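You operate a simulated robot arm through the tools that you are given. There is no shell and no other tool. Be economical: measure what you need, move in short steps, check, and stop when the job is done.

Carry out the task below with a simulated robot arm. There is one attempt and no reset: what you move stays moved.

Task
Put things in order on the table. At the end: the blue rice pack stands where the teal mint caddy stood; the beige place card stands on top of the yellow soup bowl; the teal mint caddy stands where the green drink can (marked "MINT") stood; the green drink can stands where the beige place card stood; whatever was shut is shut again. Leave all else as you found it, and nothing knocked over.

The check looks at the end state, three seconds after you hand in, the way a careful person would. Anything else that was tipped, shoved, dropped, spilled or broken makes it a failure.

Robot
A 7-joint arm with a two-finger parallel gripper, fixed in place. Base frame: the origin is at the foot of the arm, x ahead of it, y to its left, z up; the work surface is at about z = 0.74. Units: m, degrees, N and s.
With the tool pointing down near the work surface it reaches from about 0.3 to 0.68 m from the base axis. Its first joint turns from -66.0 to 66.0 degrees. Payload 1.57 kg.
The tool frame sits at the grasp point between the pads (the TCP): z along the fingers, y along the line on which they close. The tips reach 0.03 m beyond it. The gripper opens to 0.11 m. The fingers are 0.024 m wide and 0.012 m thick; the gripper's body (0.048 by 0.112 m) begins 0.078 m behind the TCP.
Orientation is that of the tool frame in the base frame, as [roll, pitch, yaw] about the fixed x, y, z axes, in that order (R = Rz(yaw) Ry(pitch) Rx(roll)). With the fingers straight down and closing along the base's y, the tool's x points along the base's -x, its y along +y and its z along -z.

Tools
- The arm moves only by the tool servo_tool. Its argument "series" is a list of rows, each a list of 3 entries, a list of its own where there are three numbers: the finger opening in cm, from 0 to 11, then the shift along the tool's x, y, z in cm, then the turn, a rotation vector about the tool's x, y, z in degrees. In form: [[fingers, [dx, dy, dz], [rx, ry, rz]], ...]. A call has 1 to 20 rows; each row is the pose to reach, as a shift and turn from the pose commanded when the call began, along the tool's axes at that moment. Rows are played at 5 a second. More than 0.05 m and 8.6 degrees between two rows, or a gripper value outside its range, and nothing of the call is played. Where a pose cannot be reached the arm comes as near as it can. A force on the tool above 40 N (or 10 N above the force at the start of the call, whichever is more), or a blocked arm, ends the call early, and 0.2 s more pass. The fingers move at their own pace (about 0.108 m/s each) and stop on an object; they squeeze with about 26 N. The grip force told is the motor's: it shows also when the fingers shut on nothing. Time passes only in rows, and 0.2 s behind the last, so rows that repeat a pose let the fingers close. The reply holds the time, the measured pose of the TCP, the force on the tool along the base axes, the opening and the grip force, in the units named above and with some noise, and new pictures: "pictures" is both (left out), scene, wrist or none.
- Cameras (640 x 400 px; columns grow to the right, rows downward): "scene" is fixed at [0.1657, -0.4058, 1.3814]; the picture's right is [0.70, -0.72, 0.00], its down [-0.55, -0.54, -0.63] and it looks along [0.45, 0.44, -0.78] (base axes); focal length 335 px, centre (320, 200). "wrist" rides on the gripper at [-0.036, 0, -0.08] in the tool frame; the picture's right is [0.00, -1.00, 0.00], its down [0.97, 0.00, -0.24] and it looks along [0.24, 0.00, 0.97] (tool axes); focal length 218 px, centre (320, 200).
- probe_pixels(camera, pixels): there is no depth. For up to 12 entries [column, row, z] of the newest picture of that camera ("zoom" is the newest enlarged one), the place [x, y] in the base frame at which the ray of that pixel passes the height z, good to about 0.002 m. No time passes.
- close_up(camera, box): a new picture of the part [left, top, right, bottom] of that camera's present view, enlarged. No time passes.
- sign_off(): hands the job in; it is judged then, once.

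Work in short steps. Measure before you move; look again where a grasp or a placing could have gone wrong, and mend it. You have 80 turns and 120 pictures in all, those below and enlarged ones among them. Open the gripper and draw the arm clear of the work before you hand the job in, unless the task says otherwise; then end with one line.

The tools are called after "Request:" as a command line: name --argument value ..., lists and objects as JSON in quotes. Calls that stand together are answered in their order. servo_tool: Moves the arm, as the interface text tells. Its arguments: {"type":"object","properties":{"series":{"type":"array","items":{"type":"array"}},"pictures":{"type":"string","enum":["both","scene","wrist","none"]}},"required":["series"]} The other tools are called the same way: probe_pixels (camera, pixels) gives the place at which the rays of pixels pass given heights; close_up (camera, box) takes an enlarged picture of a part of a camera's view; sign_off () hands the job in.

At the start:

```text
time_s: 0.0
position: [0.3931, -0.0194, 1.0682]
orientation: [-180.0, 0.0, 180.0]
ft_force: [-0.6, -0.4, 0.4]
width: 0.1102
gripper_force: 0.0
```

scene: 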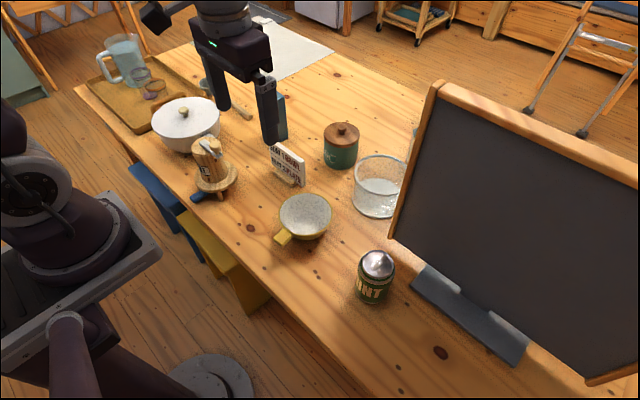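
wrist: 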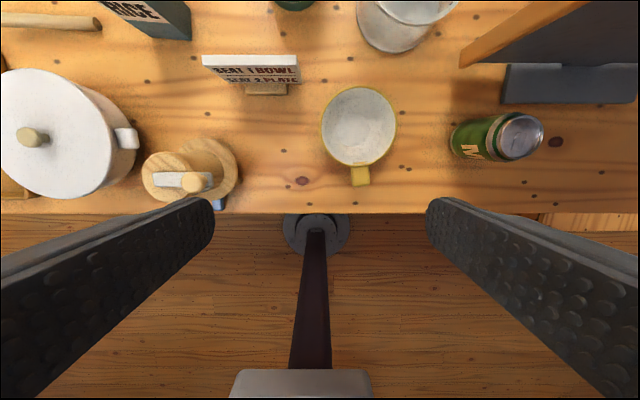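

The pictures show the can near (376,275), the bowl near (305,215), the card near (288,165), the caddy near (341,145), and the rice pack behind the gripper. I'll enlarge the views to see details.

Request:
close_up --camera "scene" --box '[240, 80, 440, 205]'

Request:
close_up --camera "scene" --box '[250, 180, 450, 305]'

Request:
close_up --camera "wrist" --box '[80, 0, 400, 200]'

```text
3.20 times, centred on (340, 142) of scene
```

zoom: 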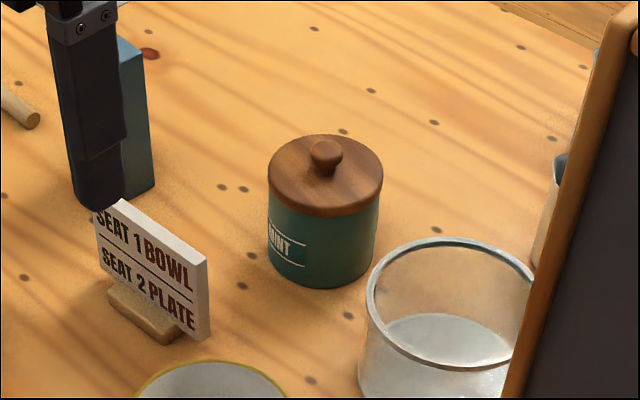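

```text
3.20 times, centred on (350, 242) of scene
```

zoom: 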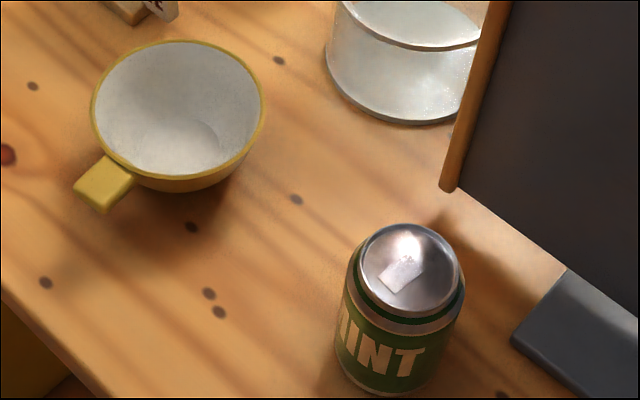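

```text
2.00 times, centred on (240, 100) of wrist
```

zoom: 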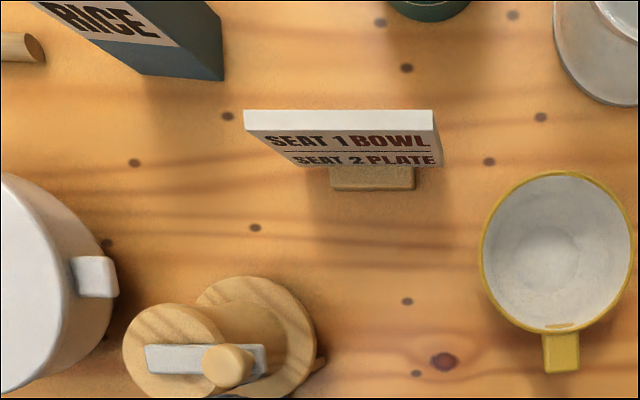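

I'll probe the bases and tops of the objects in both views.

Request:
probe_pixels --camera "scene" --pixels '[[378, 262, 0.86], [373, 302, 0.74], [372, 293, 0.74], [392, 238, 0.76], [437, 85, 1.1], [437, 85, 1.0], [305, 214, 0.8], [341, 133, 0.83], [339, 169, 0.74], [285, 181, 0.74], [288, 142, 0.82], [378, 217, 0.74]]'

Request:
probe_pixels --camera "wrist" --pixels '[[520, 135, 0.86], [475, 140, 0.74], [358, 125, 0.8], [360, 175, 0.78], [245, 95, 0.74], [288, 95, 0.74], [202, 62, 0.82], [297, 62, 0.82], [460, 65, 0.76], [505, 95, 0.76], [160, 37, 0.74], [191, 40, 0.74]]'

```text
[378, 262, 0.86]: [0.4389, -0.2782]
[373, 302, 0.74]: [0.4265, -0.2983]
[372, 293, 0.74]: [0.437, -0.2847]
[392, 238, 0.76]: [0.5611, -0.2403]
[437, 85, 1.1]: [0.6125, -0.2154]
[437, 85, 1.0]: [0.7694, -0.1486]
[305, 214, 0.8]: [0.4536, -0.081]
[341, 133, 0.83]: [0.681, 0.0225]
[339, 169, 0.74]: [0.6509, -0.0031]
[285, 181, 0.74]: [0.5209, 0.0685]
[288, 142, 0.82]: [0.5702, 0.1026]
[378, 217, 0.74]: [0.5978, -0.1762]
```

```text
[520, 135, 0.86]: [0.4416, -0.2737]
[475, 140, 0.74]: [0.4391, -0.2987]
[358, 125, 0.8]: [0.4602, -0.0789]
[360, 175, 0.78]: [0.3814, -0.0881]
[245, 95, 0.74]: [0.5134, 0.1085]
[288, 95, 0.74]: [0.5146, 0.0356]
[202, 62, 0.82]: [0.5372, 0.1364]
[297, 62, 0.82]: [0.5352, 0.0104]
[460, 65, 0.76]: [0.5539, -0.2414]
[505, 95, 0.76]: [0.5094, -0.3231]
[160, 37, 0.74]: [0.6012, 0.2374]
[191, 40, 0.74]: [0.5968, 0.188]
```

Both cameras agree on the can at about (0.44,-0.28), the bowl at (0.457,-0.08) and the card at (0.535,0.073). The caddy and rice pack lie farther out, so I'll shift forward and left, staying high, to see them.

Request:
servo_tool --series '[[11, [-4, 3, 0], [0, 0, 0]], [11, [-8, 6, 0], [0, 0, 0]], [11, [-12, 9, 0], [0, 0, 0]], [11, [-15, 11, 0], [0, 0, 0]], [11, [-15, 11, 0], [0, 0, 0]]]'

```text
time_s: 1.2
position: [0.5428, 0.0914, 1.0664]
orientation: [-179.9, 0.0, -180.0]
ft_force: [-0.4, 0.0, 0.1]
width: 0.11
gripper_force: 0.2
```

scene: 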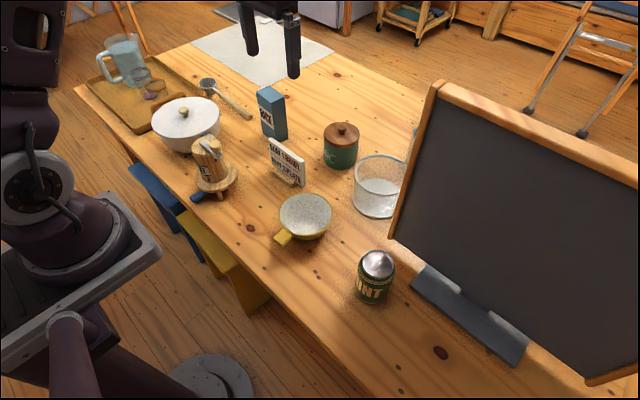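
wrist: 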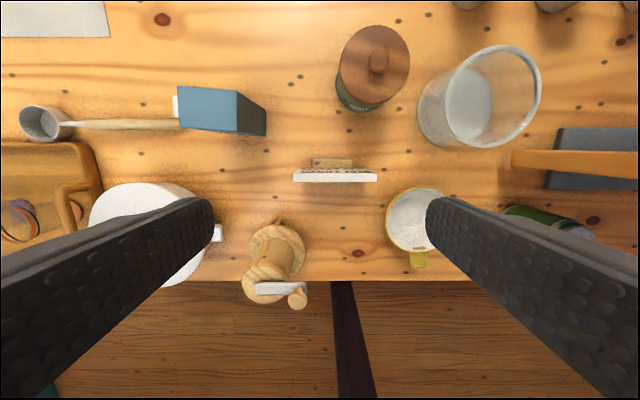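

Good view now; I'll enlarge the caddy/rice/card region in both cameras.

Request:
close_up --camera "wrist" --box '[160, 0, 480, 200]'

Request:
close_up --camera "scene" --box '[180, 70, 372, 190]'

```text
2.00 times, centred on (320, 100) of wrist
```

zoom: 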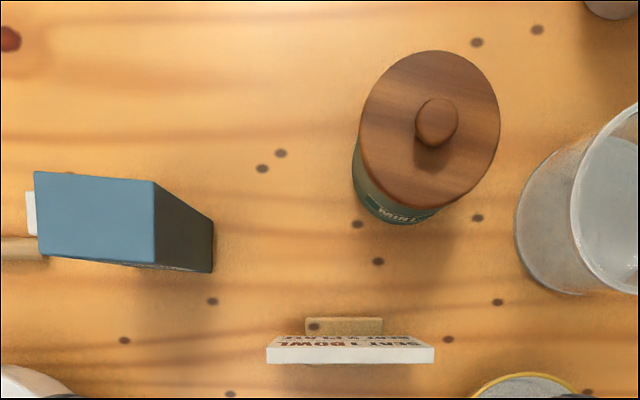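

```text
3.33 times, centred on (276, 130) of scene
```

zoom: 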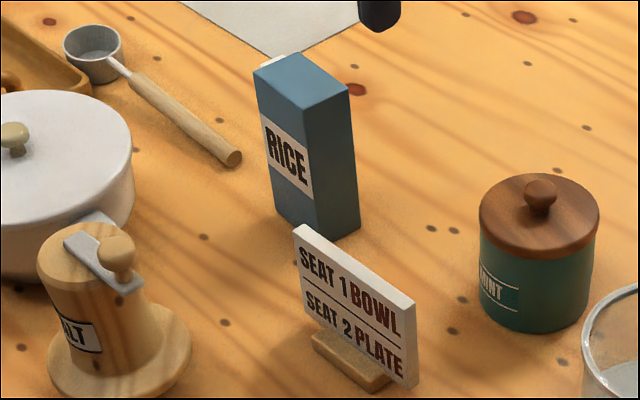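

I'll probe base and top points of rice, caddy and card to get heights by cross-matching.

Request:
probe_pixels --camera "zoom" --pixels '[[320, 242, 0.74], [360, 218, 0.74], [278, 205, 0.74], [304, 109, 0.89], [348, 92, 0.89], [256, 71, 0.89], [304, 109, 0.91], [480, 305, 0.74], [535, 333, 0.74], [590, 300, 0.74], [312, 340, 0.74], [368, 390, 0.74]]'

Request:
probe_pixels --camera "wrist" --pixels '[[266, 136, 0.74], [266, 109, 0.74], [237, 131, 0.89], [237, 91, 0.89], [179, 127, 0.89], [177, 86, 0.89], [379, 61, 0.85], [375, 65, 0.83], [352, 110, 0.74], [313, 166, 0.745], [351, 166, 0.745], [377, 178, 0.82]]'

Request:
probe_pixels --camera "wrist" --pixels '[[293, 178, 0.82], [340, 64, 0.83], [410, 64, 0.83], [375, 26, 0.83], [375, 103, 0.83], [172, 97, 0.86], [172, 117, 0.86], [335, 182, 0.82], [335, 169, 0.82], [435, 252, 0.79], [417, 258, 0.79], [412, 190, 0.8]]'

```text
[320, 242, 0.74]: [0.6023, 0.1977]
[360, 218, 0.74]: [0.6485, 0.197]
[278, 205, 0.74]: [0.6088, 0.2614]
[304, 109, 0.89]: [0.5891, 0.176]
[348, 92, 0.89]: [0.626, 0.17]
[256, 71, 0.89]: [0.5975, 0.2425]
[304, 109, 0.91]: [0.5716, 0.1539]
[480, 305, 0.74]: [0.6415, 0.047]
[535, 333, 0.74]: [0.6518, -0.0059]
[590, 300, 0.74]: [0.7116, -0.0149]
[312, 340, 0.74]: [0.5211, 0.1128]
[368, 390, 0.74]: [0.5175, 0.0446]
```

```text
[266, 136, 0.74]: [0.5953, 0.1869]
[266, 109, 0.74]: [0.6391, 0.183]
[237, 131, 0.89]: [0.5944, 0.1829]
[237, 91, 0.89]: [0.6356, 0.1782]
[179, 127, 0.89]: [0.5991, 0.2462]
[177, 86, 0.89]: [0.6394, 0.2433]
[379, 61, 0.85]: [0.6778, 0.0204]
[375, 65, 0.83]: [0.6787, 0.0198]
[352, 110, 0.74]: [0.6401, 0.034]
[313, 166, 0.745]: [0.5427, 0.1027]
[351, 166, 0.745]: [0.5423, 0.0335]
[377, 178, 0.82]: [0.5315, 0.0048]
```

```text
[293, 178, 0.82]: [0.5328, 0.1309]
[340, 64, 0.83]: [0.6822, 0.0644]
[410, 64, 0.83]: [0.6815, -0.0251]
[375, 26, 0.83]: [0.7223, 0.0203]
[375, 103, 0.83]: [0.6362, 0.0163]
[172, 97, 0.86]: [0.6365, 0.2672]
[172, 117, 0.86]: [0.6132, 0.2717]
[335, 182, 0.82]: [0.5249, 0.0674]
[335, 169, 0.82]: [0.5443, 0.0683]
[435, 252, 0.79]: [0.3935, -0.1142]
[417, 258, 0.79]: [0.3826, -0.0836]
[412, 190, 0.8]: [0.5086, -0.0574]
```

I need the card's and bowl's geometry precisely, so I'll enlarge both, and check knot correspondences for the table height.

Request:
close_up --camera "scene" --box '[256, 130, 320, 190]'

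Request:
probe_pixels --camera "scene" --pixels '[[309, 138.4, 0.74], [315.9, 138.7, 0.74], [309, 138.4, 0.75]]'

Request:
probe_pixels --camera "wrist" --pixels '[[291, 84, 0.74], [300.5, 76.5, 0.74], [291, 84, 0.75]]'

```text
6.67 times, centred on (288, 160) of scene
```

zoom: 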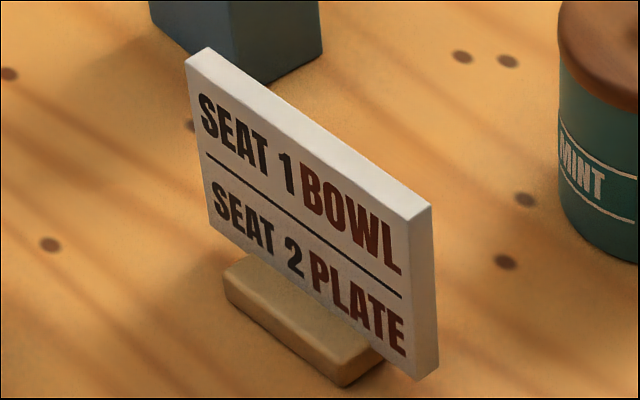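

```text
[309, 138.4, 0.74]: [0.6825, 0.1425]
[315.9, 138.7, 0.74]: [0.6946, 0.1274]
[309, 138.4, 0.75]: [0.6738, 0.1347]
```

```text
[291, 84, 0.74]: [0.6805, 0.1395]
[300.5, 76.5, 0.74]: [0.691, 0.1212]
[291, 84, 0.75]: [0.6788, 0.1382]
```

I'll probe the card's board corners at candidate heights to see how far its lower edge hangs above the table, and the bowl's rim.

Request:
probe_pixels --camera "zoom" --pixels '[[415, 379, 0.745], [415, 379, 0.755], [415, 379, 0.765], [212, 232, 0.755], [212, 232, 0.765], [407, 222, 0.82], [407, 222, 0.83], [432, 206, 0.82], [187, 62, 0.82], [210, 48, 0.82], [438, 362, 0.755], [343, 387, 0.743]]'

Request:
close_up --camera "scene" --box '[264, 185, 344, 260]'

```text
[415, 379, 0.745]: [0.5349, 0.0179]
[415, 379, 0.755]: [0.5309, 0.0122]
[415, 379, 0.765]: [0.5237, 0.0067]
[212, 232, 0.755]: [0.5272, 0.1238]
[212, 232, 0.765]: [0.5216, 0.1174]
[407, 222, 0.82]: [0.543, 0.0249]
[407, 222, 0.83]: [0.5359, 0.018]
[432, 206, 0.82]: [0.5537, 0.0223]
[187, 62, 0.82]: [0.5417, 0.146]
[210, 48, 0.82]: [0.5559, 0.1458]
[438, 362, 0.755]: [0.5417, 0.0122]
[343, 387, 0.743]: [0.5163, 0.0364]
```

```text
5.33 times, centred on (304, 222) of scene
```

zoom: 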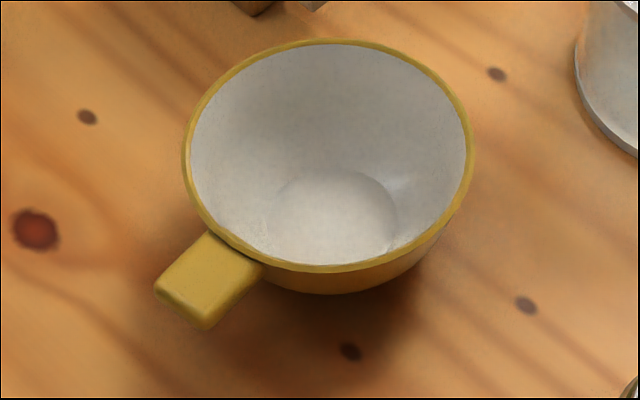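

The card is about 12 cm wide and 1.1 cm thick, with its top at about 0.84 and its lower edge at about 0.757 over a 7 cm foot. The bowl's rim is about 11.6 cm across, so the board can bridge it. I'll turn the tool 90° above the card so it closes along x.

Request:
servo_tool --series '[[11, [0.1, -0.2, 1], [0, 0, 8.2]], [11, [0.2, -0.5, 2], [0, 0, 16.4]], [11, [0.3, -0.8, 3], [0, 0, 24.6]], [11, [0.4, -1.1, 4], [0, 0, 32.8]], [11, [0.5, -1.4, 5], [0, 0, 41]], [11, [0.6, -1.7, 6], [0, 0, 49.2]], [11, [0.7, -2.0, 7], [0, 0, 57.4]], [9, [0.73, -2.24, 8], [0, 0, 65.6]], [7, [0.73, -2.24, 8.5], [0, 0, 73.8]], [6, [0.73, -2.24, 9], [0, 0, 82]], [6, [0.73, -2.24, 9], [0, 0, 90]], [6, [0.73, -2.24, 9], [0, 0, 90]]]'

```text
time_s: 3.8
position: [0.5374, 0.0665, 0.9766]
orientation: [180.0, 0.0, 89.9]
ft_force: [0.7, -0.5, -0.1]
width: 0.0597
gripper_force: 0.0
```

scene: 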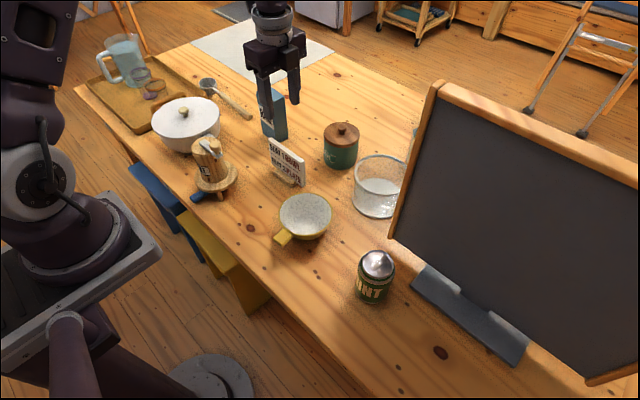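
wrist: 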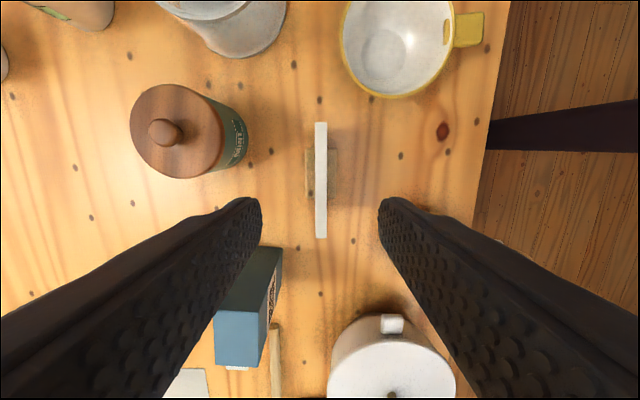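

The card's top runs from (321,122) to (321,238), square to the fingers. I'll probe its extent and the bowl rim here.

Request:
close_up --camera "wrist" --box '[256, 100, 416, 250]'

Request:
probe_pixels --camera "wrist" --pixels '[[315, 124, 0.84], [327, 124, 0.84], [315, 238, 0.84], [327, 238, 0.84], [305, 150, 0.745], [338, 150, 0.745], [338, 207, 0.745], [340, 45, 0.797], [453, 40, 0.797], [398, 97, 0.797]]'

```text
2.67 times, centred on (336, 175) of wrist
```

zoom: 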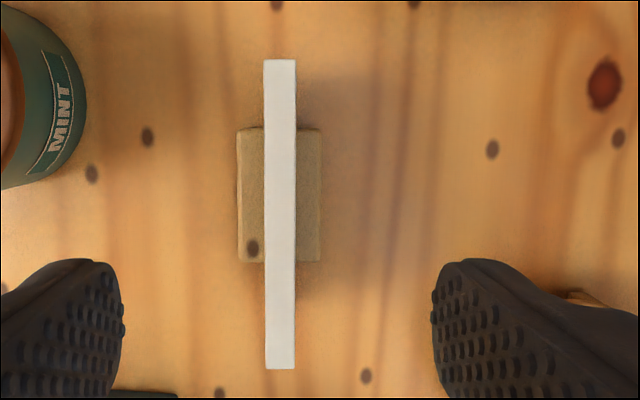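

```text
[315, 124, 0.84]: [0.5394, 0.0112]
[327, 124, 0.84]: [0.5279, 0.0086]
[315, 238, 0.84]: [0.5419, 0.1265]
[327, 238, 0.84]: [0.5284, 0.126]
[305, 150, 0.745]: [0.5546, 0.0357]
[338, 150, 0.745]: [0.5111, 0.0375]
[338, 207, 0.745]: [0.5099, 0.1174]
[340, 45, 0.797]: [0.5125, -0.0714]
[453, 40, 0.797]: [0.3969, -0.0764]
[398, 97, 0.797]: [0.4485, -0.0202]
```

The board is centred at (0.5347, 0.068) and the foot is symmetric, about 7×4 cm. I'll descend to z≈0.812, 6 cm open, then close.

Request:
servo_tool --series '[[6, [0, -0.2, 4], [0, 0, 0]], [6, [0, -0.2, 8], [0, 0, 0]], [6, [0, -0.2, 12], [0, 0, 0]], [6, [0, -0.2, 15], [0, 0, 0]], [6, [0, -0.2, 16.4], [0, 0, 0]], [6, [0, -0.2, 16.4], [0, 0, 0]], [3, [0, -0.2, 16.4], [0, 0, 0]], [0, [0, -0.2, 16.4], [0, 0, 0]], [0, [0, -0.2, 16.4], [0, 0, 0]], [0, [0, -0.2, 16.4], [0, 0, 0]]]'

```text
time_s: 6.0
position: [0.5331, 0.0678, 0.8124]
orientation: [180.0, 0.1, 90.0]
ft_force: [0.1, -0.1, 0.1]
width: 0.0112
gripper_force: 26.0
```

scene: 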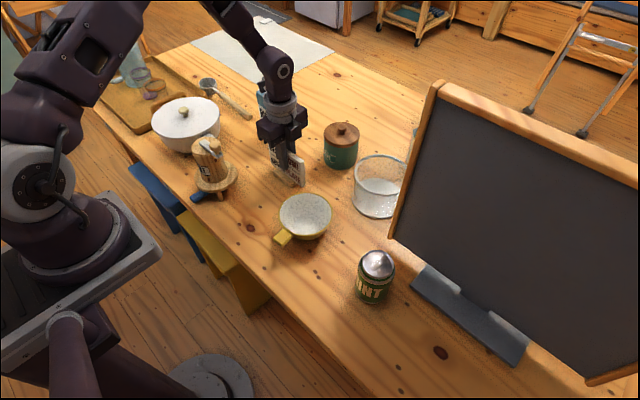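
wrist: 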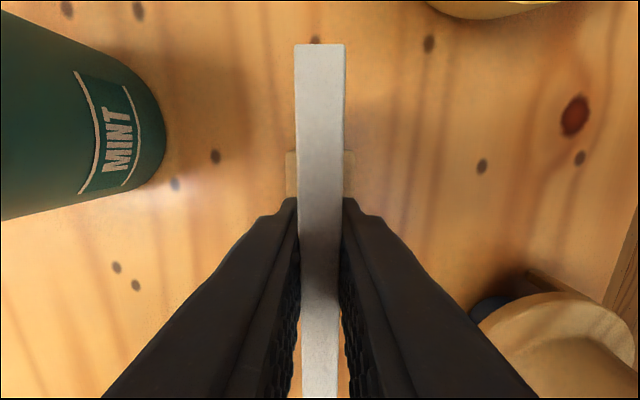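

The card is held at 1.1 cm. I'll lift 14 cm and carry it above the bowl, then look.

Request:
servo_tool --series '[[0, [0, 0, -2], [0, 0, 0]], [0, [0, 0, -5], [0, 0, 0]], [0, [0, 0, -9], [0, 0, 0]], [0, [0, 0, -14], [0, 0, 0]], [0, [-4, -2, -14], [0, 0, 0]], [0, [-8, -4, -14], [0, 0, 0]], [0, [-12, -5.5, -14], [0, 0, 0]], [0, [-14.6, -6.5, -14], [0, 0, 0]], [0, [-14.6, -6.5, -14], [0, 0, 0]], [0, [-14.6, -6.5, -14], [0, 0, 0]]]'

```text
time_s: 8.2
position: [0.4693, -0.0774, 0.9538]
orientation: [-180.0, 0.1, 90.0]
ft_force: [-0.5, 0.9, -1.0]
width: 0.0116
gripper_force: 26.3
```

scene: 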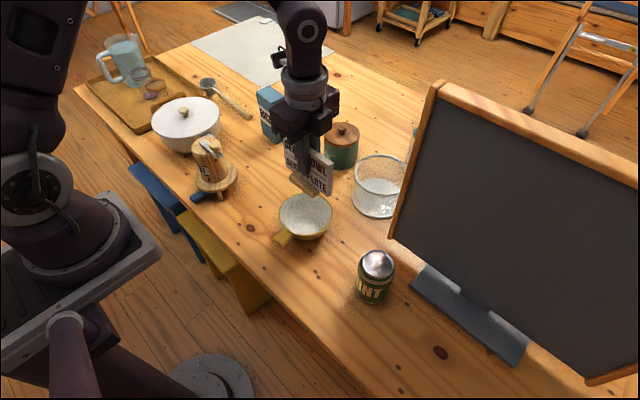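
wrist: 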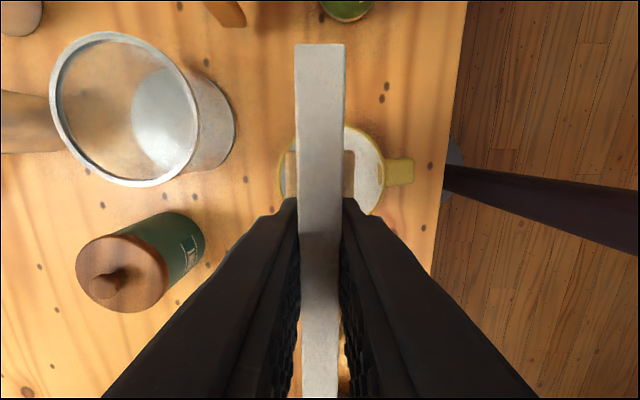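

I'll enlarge the wrist view on the visible parts of the rim to fix the bowl's centre.

Request:
close_up --camera "wrist" --box '[260, 110, 420, 230]'

Request:
close_up --camera "scene" --box '[256, 130, 352, 250]'

```text
3.33 times, centred on (340, 170) of wrist
```

zoom: 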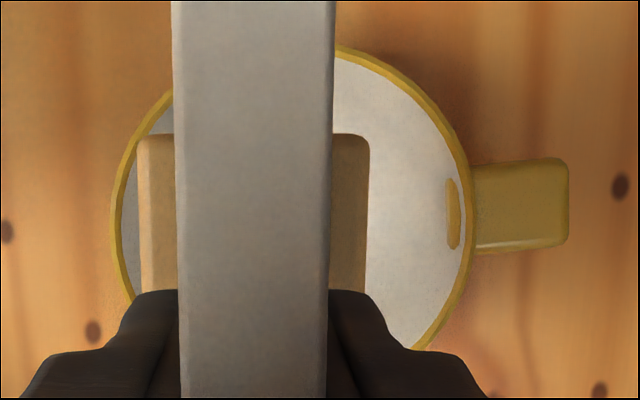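

```text
3.33 times, centred on (304, 190) of scene
```

zoom: 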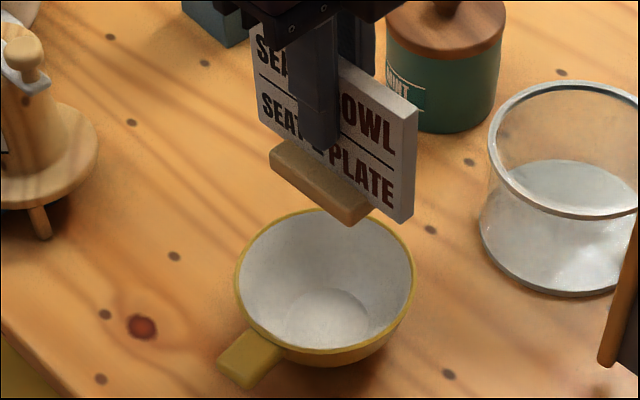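

Rim extremes: left (277.3,173), right (386.2,173); fitted centre about (331.6,176).

Request:
probe_pixels --camera "wrist" --pixels '[[277.3, 174, 0.797], [386.2, 174, 0.797], [331.6, 176.3, 0.797], [344.5, 123.5, 0.797], [286, 200, 0.797], [371, 205, 0.797]]'

Request:
probe_pixels --camera "zoom" --pixels '[[236, 284, 0.797], [415, 280, 0.797], [325, 282, 0.797], [325, 282, 0.805], [328, 208, 0.797], [318, 354, 0.797]]'

```text
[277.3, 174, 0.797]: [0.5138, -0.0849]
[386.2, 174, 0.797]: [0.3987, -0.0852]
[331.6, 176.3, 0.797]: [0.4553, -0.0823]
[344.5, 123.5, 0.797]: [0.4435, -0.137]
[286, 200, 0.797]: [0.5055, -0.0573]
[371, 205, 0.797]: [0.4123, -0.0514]
```

```text
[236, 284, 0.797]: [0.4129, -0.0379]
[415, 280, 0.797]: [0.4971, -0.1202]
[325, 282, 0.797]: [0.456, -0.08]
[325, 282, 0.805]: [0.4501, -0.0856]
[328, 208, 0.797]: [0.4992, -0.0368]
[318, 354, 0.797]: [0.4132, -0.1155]
```

The bowl's centre is at (0.456,-0.081) with outer radius about 0.0575. I'll place the board along a chord 1.2 cm beyond centre, centred in y, and first descend most of the way.

Request:
servo_tool --series '[[0, [-0.35, -0.1, 3], [0, 0, 0]], [0, [-0.35, -0.1, 6], [0, 0, 0]], [0, [-0.35, -0.1, 8], [0, 0, 0]], [0, [-0.35, -0.1, 9], [0, 0, 0]], [0, [-0.35, -0.1, 9], [0, 0, 0]]]'

Request:
close_up --camera "scene" --box '[256, 150, 352, 260]'

```text
time_s: 9.4
position: [0.4674, -0.0825, 0.8631]
orientation: [179.9, 0.0, 90.0]
ft_force: [-2.9, -1.7, 24.3]
width: 0.0116
gripper_force: 26.0
```

scene: 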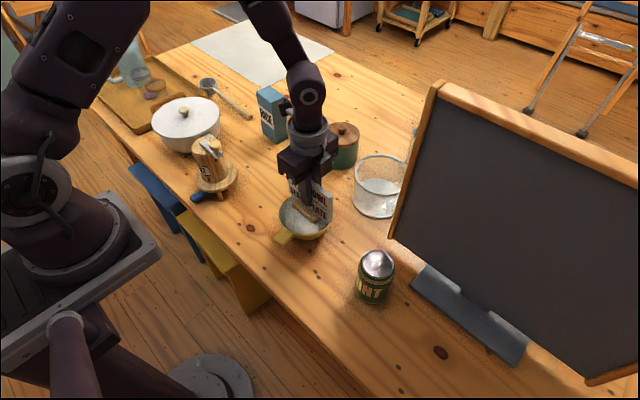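
wrist: 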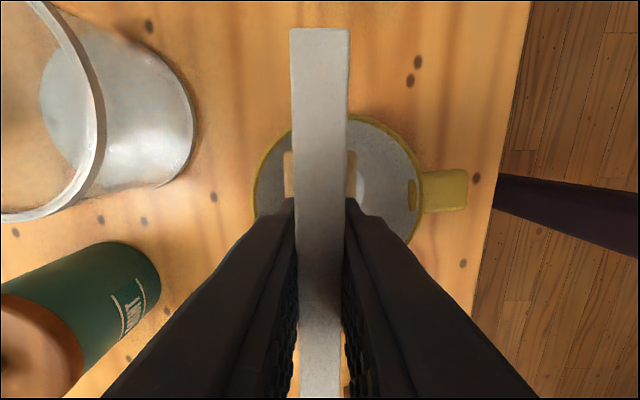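

```text
3.64 times, centred on (304, 205) of scene
```

zoom: 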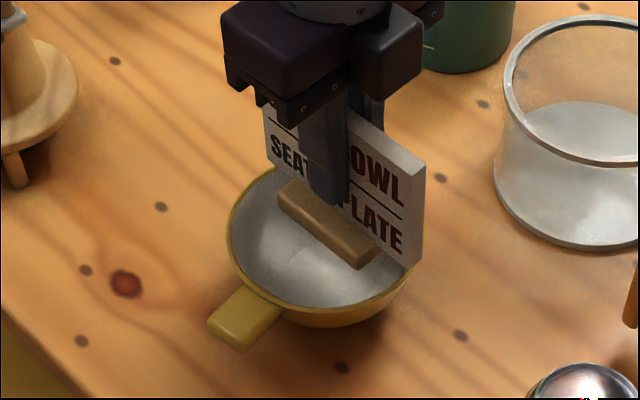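

The reading shows 24 N upward at z 0.863, so the card has touched; the board's near top end at (320,28) has risen a little in the grip. I'll look closer before releasing.

Request:
close_up --camera "scene" --box '[284, 160, 332, 220]'

Request:
close_up --camera "wrist" --box '[240, 10, 400, 230]'

```text
6.67 times, centred on (308, 190) of scene
```

zoom: 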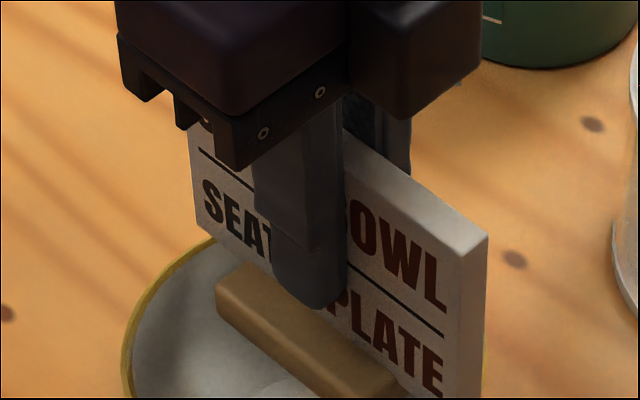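

```text
1.82 times, centred on (320, 120) of wrist
```

zoom: 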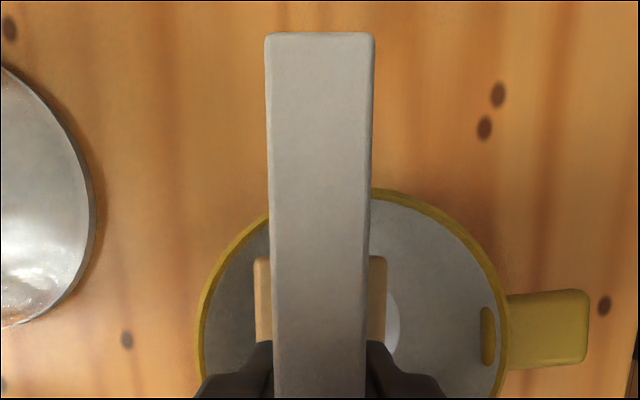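

I'll probe the two lower corners of the board (289.6,193.3) and (328.7,223.7), and the upper right corner, at several heights to detect tilt.

Request:
probe_pixels --camera "scene" --pixels '[[289.6, 193.3, 0.79], [289.6, 193.3, 0.8], [289.6, 193.3, 0.81], [328.7, 223.7, 0.79], [328.7, 223.7, 0.8], [328.7, 223.7, 0.81], [330, 197.5, 0.88], [330, 197.5, 0.89]]'

```text
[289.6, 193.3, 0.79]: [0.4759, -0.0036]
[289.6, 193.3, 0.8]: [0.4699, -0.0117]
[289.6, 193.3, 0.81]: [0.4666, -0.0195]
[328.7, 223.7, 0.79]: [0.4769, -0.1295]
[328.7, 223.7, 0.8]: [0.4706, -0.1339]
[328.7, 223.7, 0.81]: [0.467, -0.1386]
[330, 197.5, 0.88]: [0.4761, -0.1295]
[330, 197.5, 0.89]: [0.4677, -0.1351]
```

Both lower corners come out level at about 0.81, so the card isn't tilted. The foot seems to be stopped at rim height rather than the board's edge. I'll lift 1.5 cm, move to the exact bowl centre and feel for contact in small steps.

Request:
servo_tool --series '[[0, [0, 0, -1], [0, 0, 0]], [0, [0, 0, -1.5], [0, 0, 0]], [0, [0, -0.6, -1.5], [0, 0, 0]], [0, [0, -1.15, -1.5], [0, 0, 0]], [0, [0, -1.15, -1.0], [0, 0, 0]], [0, [0, -1.15, -0.7], [0, 0, 0]], [0, [0, -1.15, -0.7], [0, 0, 0]]]' --pictures "none"

Request:
servo_tool --series '[[0, [0, 0, 0.2], [0, 0, 0]], [0, [0, 0, 0.2], [0, 0, 0]]]' --pictures "none"

Request:
servo_tool --series '[[0, [0, 0, 0.2], [0, 0, 0]], [0, [0, 0, 0.2], [0, 0, 0]]]'

```text
time_s: 11.0
position: [0.4568, -0.0811, 0.8696]
orientation: [-179.9, 0.0, 90.0]
ft_force: [-0.6, 0.6, -0.2]
width: 0.0112
gripper_force: 25.9
```

```text
time_s: 11.6
position: [0.4578, -0.0817, 0.8683]
orientation: [179.9, 0.0, 90.0]
ft_force: [-0.5, -0.6, -0.9]
width: 0.0114
gripper_force: 25.8
```

```text
time_s: 12.2
position: [0.4562, -0.0815, 0.867]
orientation: [-179.9, -0.1, 89.9]
ft_force: [-0.3, 0.2, -0.4]
width: 0.0114
gripper_force: 25.8
```

scene: 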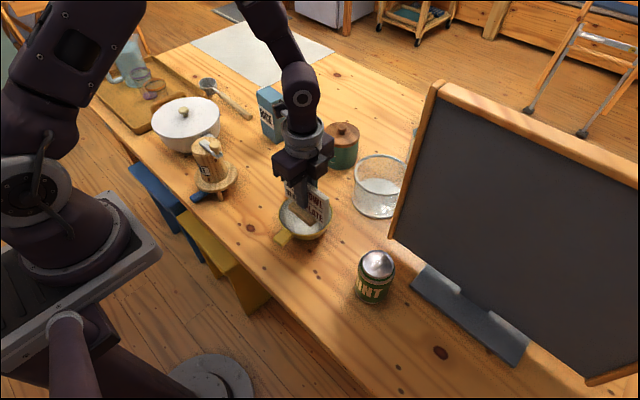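
wrist: 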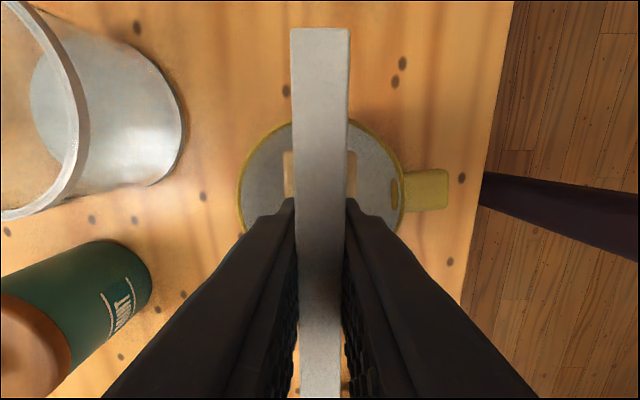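

No contact yet at z 0.867; the card looks centred over the bowl. Lowering further in 1.5 mm steps.

Request:
servo_tool --series '[[0, [0, 0, 0.15], [0, 0, 0]], [0, [0, 0, 0.3], [0, 0, 0]], [0, [0, 0, 0.3], [0, 0, 0]]]' --pictures "none"

Request:
servo_tool --series '[[0, [0, 0, 0.15], [0, 0, 0]], [0, [0, 0, 0.15], [0, 0, 0]]]' --pictures "none"

Request:
servo_tool --series '[[0, [0, 0, 0.15], [0, 0, 0]], [0, [0, 0, 0.15], [0, 0, 0]]]' --pictures "none"

```text
time_s: 13.0
position: [0.4579, -0.0811, 0.8639]
orientation: [180.0, 0.1, 90.0]
ft_force: [-1.7, 1.0, 8.8]
width: 0.0112
gripper_force: 26.2
```

```text
time_s: 13.6
position: [0.4562, -0.0826, 0.8624]
orientation: [179.8, -0.1, 90.0]
ft_force: [-1.3, -0.3, 23.7]
width: 0.0112
gripper_force: 25.1
```

```text
time_s: 14.2
position: [0.4556, -0.082, 0.8595]
orientation: [179.9, 0.0, 90.0]
ft_force: [0.7, -0.2, 24.3]
width: 0.0116
gripper_force: 26.1
```

Contact came at the same height (0.864) at the centre, so the card is seated on the bowl. I'll relax slightly and open the fingers a little.

Request:
servo_tool --series '[[0, [0, 0, -0.1], [0, 0, 0]], [1.6, [0, 0, -0.1], [0, 0, 0]], [2.2, [0, 0, -0.1], [0, 0, 0]], [3, [0, 0, -0.1], [0, 0, 0]], [3, [0, 0, -0.1], [0, 0, 0]]]'

Request:
close_up --camera "scene" --box '[264, 170, 344, 250]'

```text
time_s: 15.4
position: [0.4571, -0.0823, 0.8611]
orientation: [180.0, -0.1, 90.1]
ft_force: [0.1, -0.6, 0.1]
width: 0.0299
gripper_force: 0.0
```

scene: 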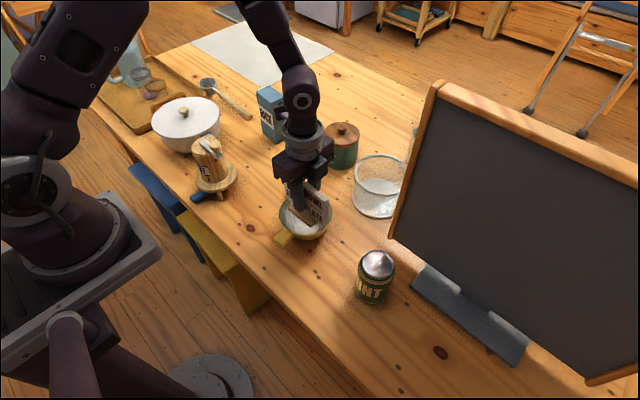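
wrist: 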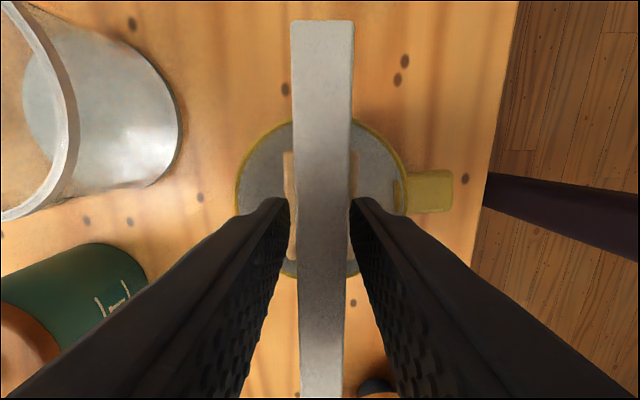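

```text
5.00 times, centred on (304, 210) of scene
```

zoom: 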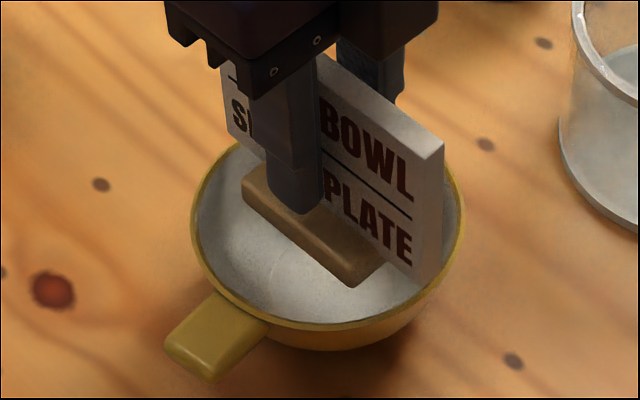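

The card stands free and upright on the bowl. I'll retreat straight up and turn the tool back while moving over the can.

Request:
servo_tool --series '[[3, [0, 0, -3], [0, 0, 0]], [3, [0, 0, -7], [0, 0, 0]], [3, [0, 0, -11], [0, 0, 0]], [4, [0, 0, -15], [0, 0, 0]], [6, [-1.8, -0.2, -16], [0, 0, -8.2]], [7, [-3.6, -0.4, -16], [0, 0, -16.4]], [8, [-5.4, -0.6, -16], [0, 0, -24.6]], [9, [-7.2, -0.8, -16], [0, 0, -32.8]], [10, [-9, -1, -16], [0, 0, -41]], [10, [-10.8, -1.2, -16], [0, 0, -49.2]], [10, [-12.6, -1.4, -16], [0, 0, -57.4]], [10, [-14.4, -1.6, -16], [0, 0, -65.6]], [10, [-16.2, -1.7, -16], [0, 0, -73.8]], [10, [-18, -1.7, -16], [0, 0, -82]], [10, [-19.4, -1.7, -16], [0, 0, -90]], [10, [-19.4, -1.7, -16], [0, 0, -90]]]'

Request:
close_up --camera "scene" --box '[264, 150, 344, 250]'

```text
time_s: 18.8
position: [0.4387, -0.2756, 1.0206]
orientation: [180.0, 0.0, -179.9]
ft_force: [-1.0, 0.8, -0.8]
width: 0.1
gripper_force: 0.1
```

scene: 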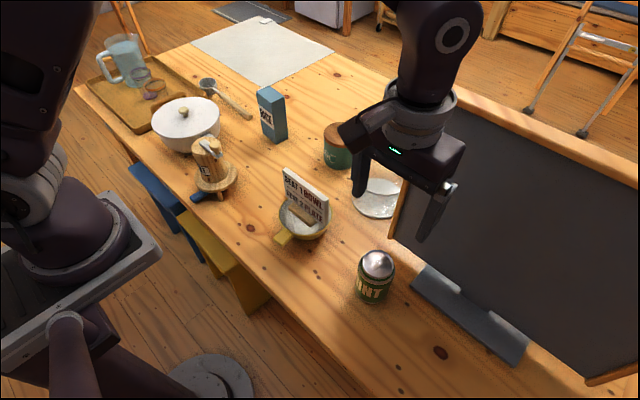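
wrist: 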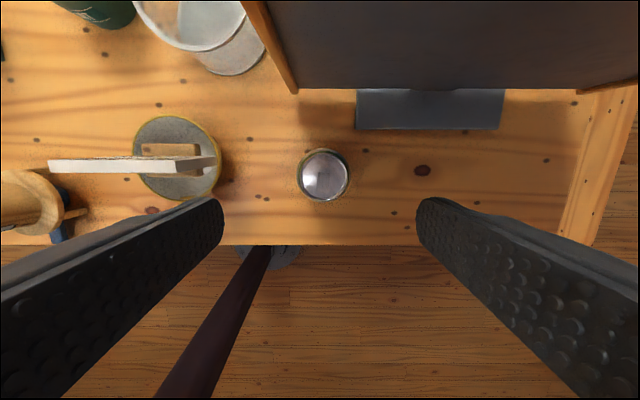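

```text
4.00 times, centred on (304, 200) of scene
```

zoom: 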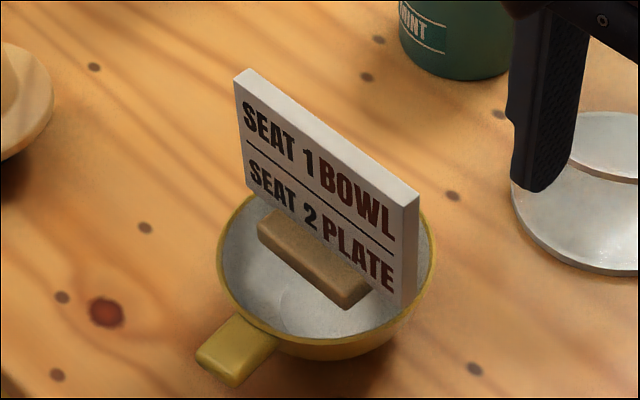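

The card stands well. Now I'll measure the can: top centre in wrist about (324,176), in scene about (378,262).

Request:
close_up --camera "wrist" --box '[270, 130, 390, 220]'

Request:
probe_pixels --camera "wrist" --pixels '[[324.5, 176, 0.85], [324.5, 176, 0.87], [301, 176, 0.85], [349, 176, 0.85], [297, 170, 0.76], [319, 147, 0.76], [297, 92, 0.77], [240, 2, 1.1]]'

Request:
probe_pixels --camera "scene" --pixels '[[378, 264, 0.84], [378, 264, 0.85], [378, 264, 0.86], [374, 304, 0.743]]'

```text
4.44 times, centred on (330, 175) of wrist
```

zoom: 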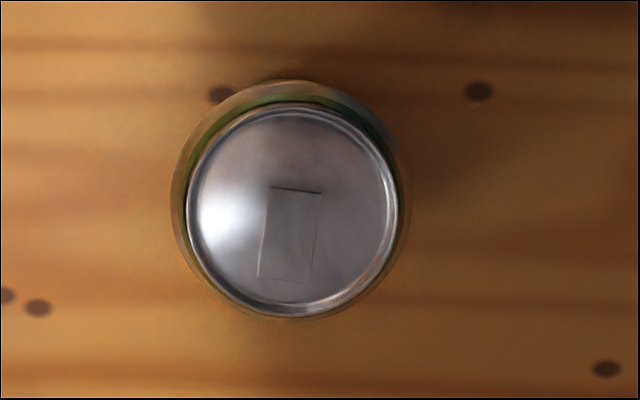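

```text
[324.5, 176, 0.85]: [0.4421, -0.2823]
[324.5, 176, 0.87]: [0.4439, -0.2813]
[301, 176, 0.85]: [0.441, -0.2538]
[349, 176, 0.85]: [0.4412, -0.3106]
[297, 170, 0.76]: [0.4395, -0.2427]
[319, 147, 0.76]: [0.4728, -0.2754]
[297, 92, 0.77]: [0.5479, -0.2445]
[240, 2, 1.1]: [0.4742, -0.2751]
```

```text
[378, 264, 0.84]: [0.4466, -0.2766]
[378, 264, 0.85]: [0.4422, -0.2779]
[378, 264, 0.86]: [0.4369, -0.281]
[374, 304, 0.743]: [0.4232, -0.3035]
```

The can is centred at (0.442,-0.281), its top at about 0.853. I'll descend to z≈0.795 and close on it.

Request:
servo_tool --series '[[10, [-0.3, -0.55, 4], [0, 0, 0]], [10, [-0.3, -0.55, 8], [0, 0, 0]], [10, [-0.3, -0.55, 12], [0, 0, 0]], [10, [-0.3, -0.55, 16], [0, 0, 0]], [10, [-0.3, -0.55, 20], [0, 0, 0]], [10, [-0.3, -0.55, 22.5], [0, 0, 0]], [10, [-0.3, -0.55, 22.5], [0, 0, 0]], [8, [-0.3, -0.55, 22.5], [0, 0, 0]], [6.8, [-0.3, -0.55, 22.5], [0, 0, 0]], [5, [-0.3, -0.55, 22.5], [0, 0, 0]], [5, [-0.3, -0.55, 22.5], [0, 0, 0]]]'

```text
time_s: 21.2
position: [0.4428, -0.2806, 0.7959]
orientation: [-180.0, 0.0, 180.0]
ft_force: [-0.4, 0.6, 0.0]
width: 0.0641
gripper_force: 26.1
```

scene: 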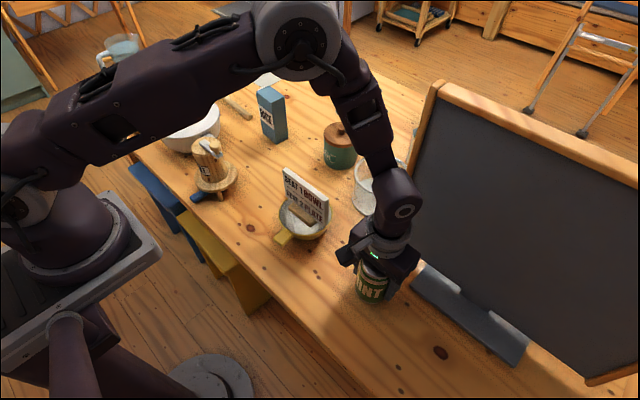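
wrist: 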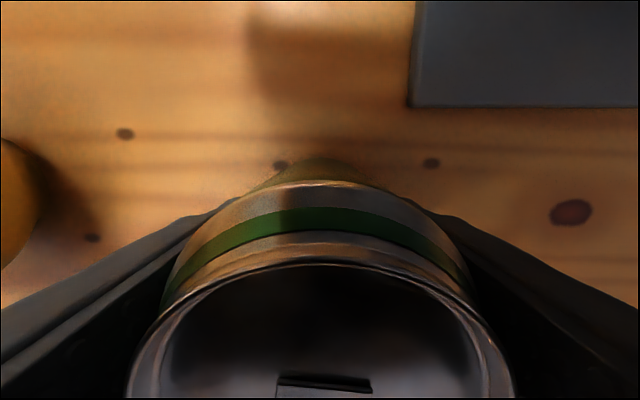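

The can is held (6.4 cm). I'll lift 24 cm, then carry it over the card's old place at (0.534, 0.068).

Request:
servo_tool --series '[[5, [0, 0, -2], [0, 0, 0]], [5, [0, 0, -6], [0, 0, 0]], [5, [0, 0, -10.5], [0, 0, 0]], [5, [0, 0, -15], [0, 0, 0]], [5, [0, 0, -19.5], [0, 0, 0]], [5, [0, 0, -24], [0, 0, 0]], [5, [-1, 4, -24], [0, 0, 0]], [5, [-2, 8, -24], [0, 0, 0]], [5, [-3, 12.5, -24], [0, 0, 0]], [5, [-4, 17, -24], [0, 0, 0]], [5, [-5.2, 21.5, -24], [0, 0, 0]], [5, [-6.5, 26, -24], [0, 0, 0]], [5, [-7.8, 30.5, -24], [0, 0, 0]], [5, [-9.15, 34.9, -24], [0, 0, 0]], [5, [-9.15, 34.9, -24], [0, 0, 0]], [5, [-9.15, 34.9, -24], [0, 0, 0]]]'

```text
time_s: 24.6
position: [0.534, 0.0682, 1.0355]
orientation: [-179.9, 0.0, -179.9]
ft_force: [0.3, -0.5, -0.4]
width: 0.0638
gripper_force: 26.0
```

scene: 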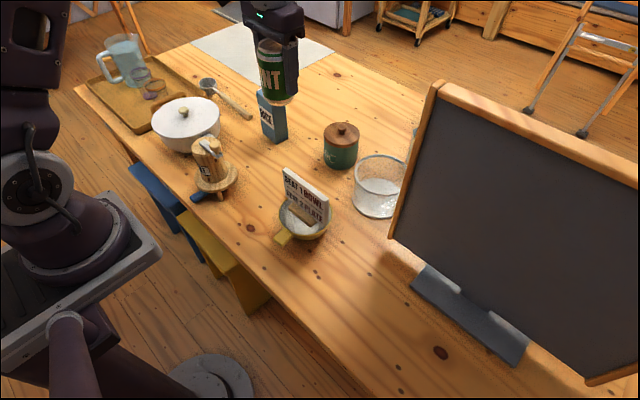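
wrist: 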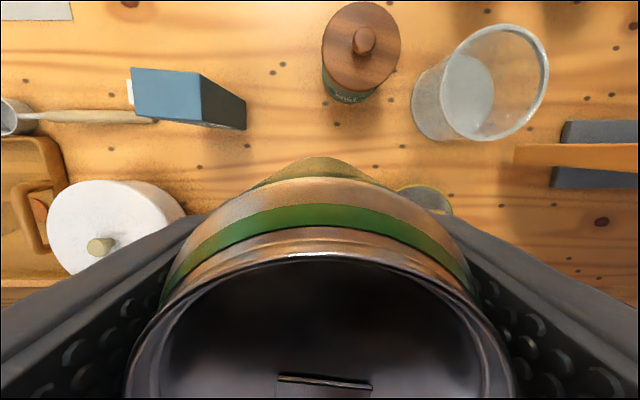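

Clear below: I'll descend to just above grasp height (z≈0.797), then check the force.

Request:
servo_tool --series '[[5, [0, 0, 4.5], [0, 0, 0]], [5, [0, 0, 9], [0, 0, 0]], [5, [0, 0, 13.5], [0, 0, 0]], [5, [0, 0, 18], [0, 0, 0]], [5, [0, 0, 21], [0, 0, 0]], [5, [0, 0, 23], [0, 0, 0]], [5, [0, 0, 23.8], [0, 0, 0]], [5, [0, 0, 24], [0, 0, 0]], [5, [0, 0, 24], [0, 0, 0]]]'

```text
time_s: 26.6
position: [0.5334, 0.0663, 0.7962]
orientation: [180.0, 0.0, 180.0]
ft_force: [-1.5, -0.6, 5.2]
width: 0.0639
gripper_force: 26.0
```

scene: 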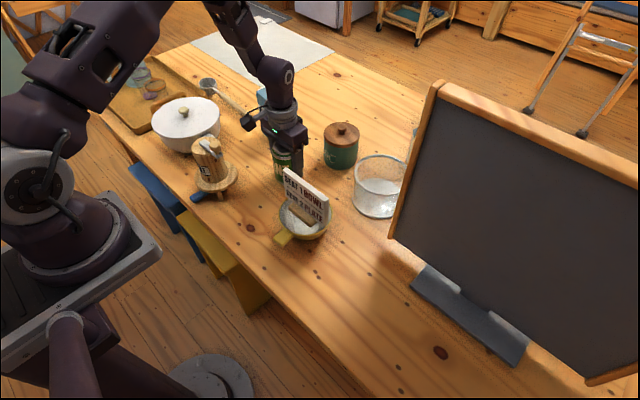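
wrist: 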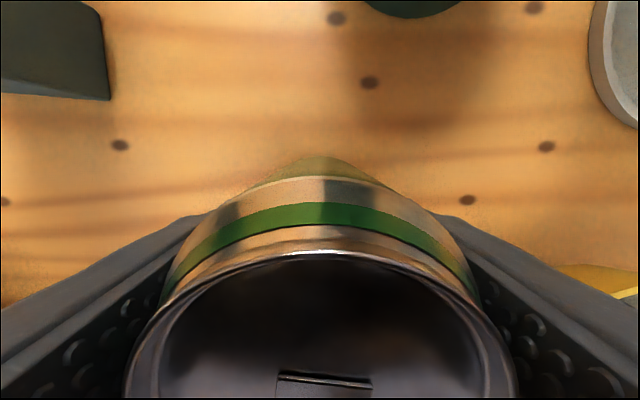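

The can is down (5 N). I'll open, rise straight up, and move forward to look down at the caddy.

Request:
servo_tool --series '[[7, [0, 0, 0], [0, 0, 0]], [9, [0, 0, 0], [0, 0, 0]], [9, [0, 0, 0], [0, 0, 0]], [9, [0, 0, -4], [0, 0, 0]], [9, [0, 0, -8], [0, 0, 0]], [9, [0, 0, -12], [0, 0, 0]], [10, [0, 0, -16], [0, 0, 0]], [11, [0, 0, -20], [0, 0, 0]], [11, [-4, -2, -20], [0, 0, 0]], [11, [-8, -4, -20], [0, 0, 0]], [11, [-11, -5, -20], [0, 0, 0]], [11, [-11, -5, -20], [0, 0, 0]]]'

```text
time_s: 29.2
position: [0.6439, 0.0176, 0.996]
orientation: [-180.0, -0.2, -180.0]
ft_force: [0.7, -0.5, 0.7]
width: 0.1102
gripper_force: 0.0
```

scene: 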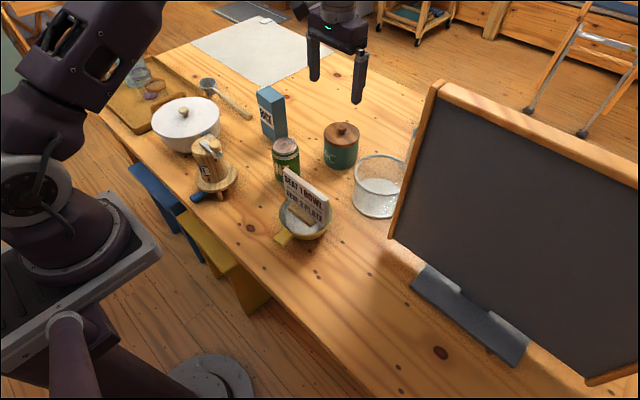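
wrist: 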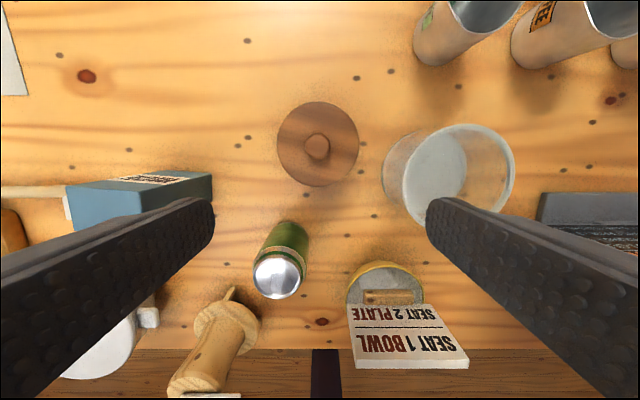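

The caddy's lid is seen almost from above at (318,144). I'll enlarge both views and measure.

Request:
close_up --camera "wrist" --box '[240, 80, 440, 205]'

Request:
close_up --camera "scene" --box '[308, 110, 372, 175]'

Request:
probe_pixels --camera "wrist" --pixels '[[318, 144, 0.83], [277, 144, 0.83], [359, 144, 0.83], [318, 102, 0.83], [318, 187, 0.83], [317, 147, 0.85], [385, 180, 0.745], [426, 165, 0.84]]'

```text
3.20 times, centred on (340, 142) of wrist
```

zoom: 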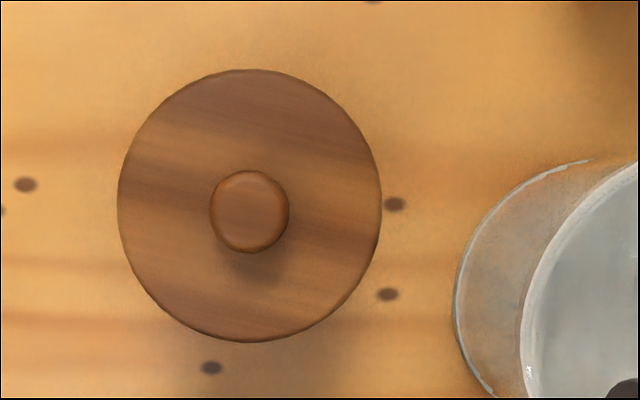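

```text
6.15 times, centred on (340, 142) of scene
```

zoom: 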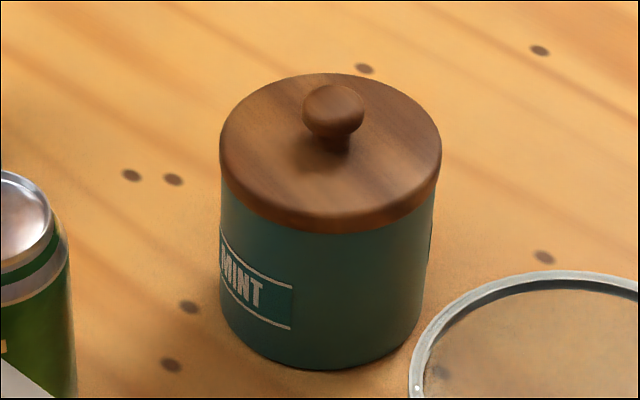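

```text
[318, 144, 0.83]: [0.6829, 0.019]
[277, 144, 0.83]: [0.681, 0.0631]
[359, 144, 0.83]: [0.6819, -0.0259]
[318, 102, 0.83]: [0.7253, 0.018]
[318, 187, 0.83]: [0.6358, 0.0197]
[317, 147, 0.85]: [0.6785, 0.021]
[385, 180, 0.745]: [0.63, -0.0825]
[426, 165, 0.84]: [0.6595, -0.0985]
```

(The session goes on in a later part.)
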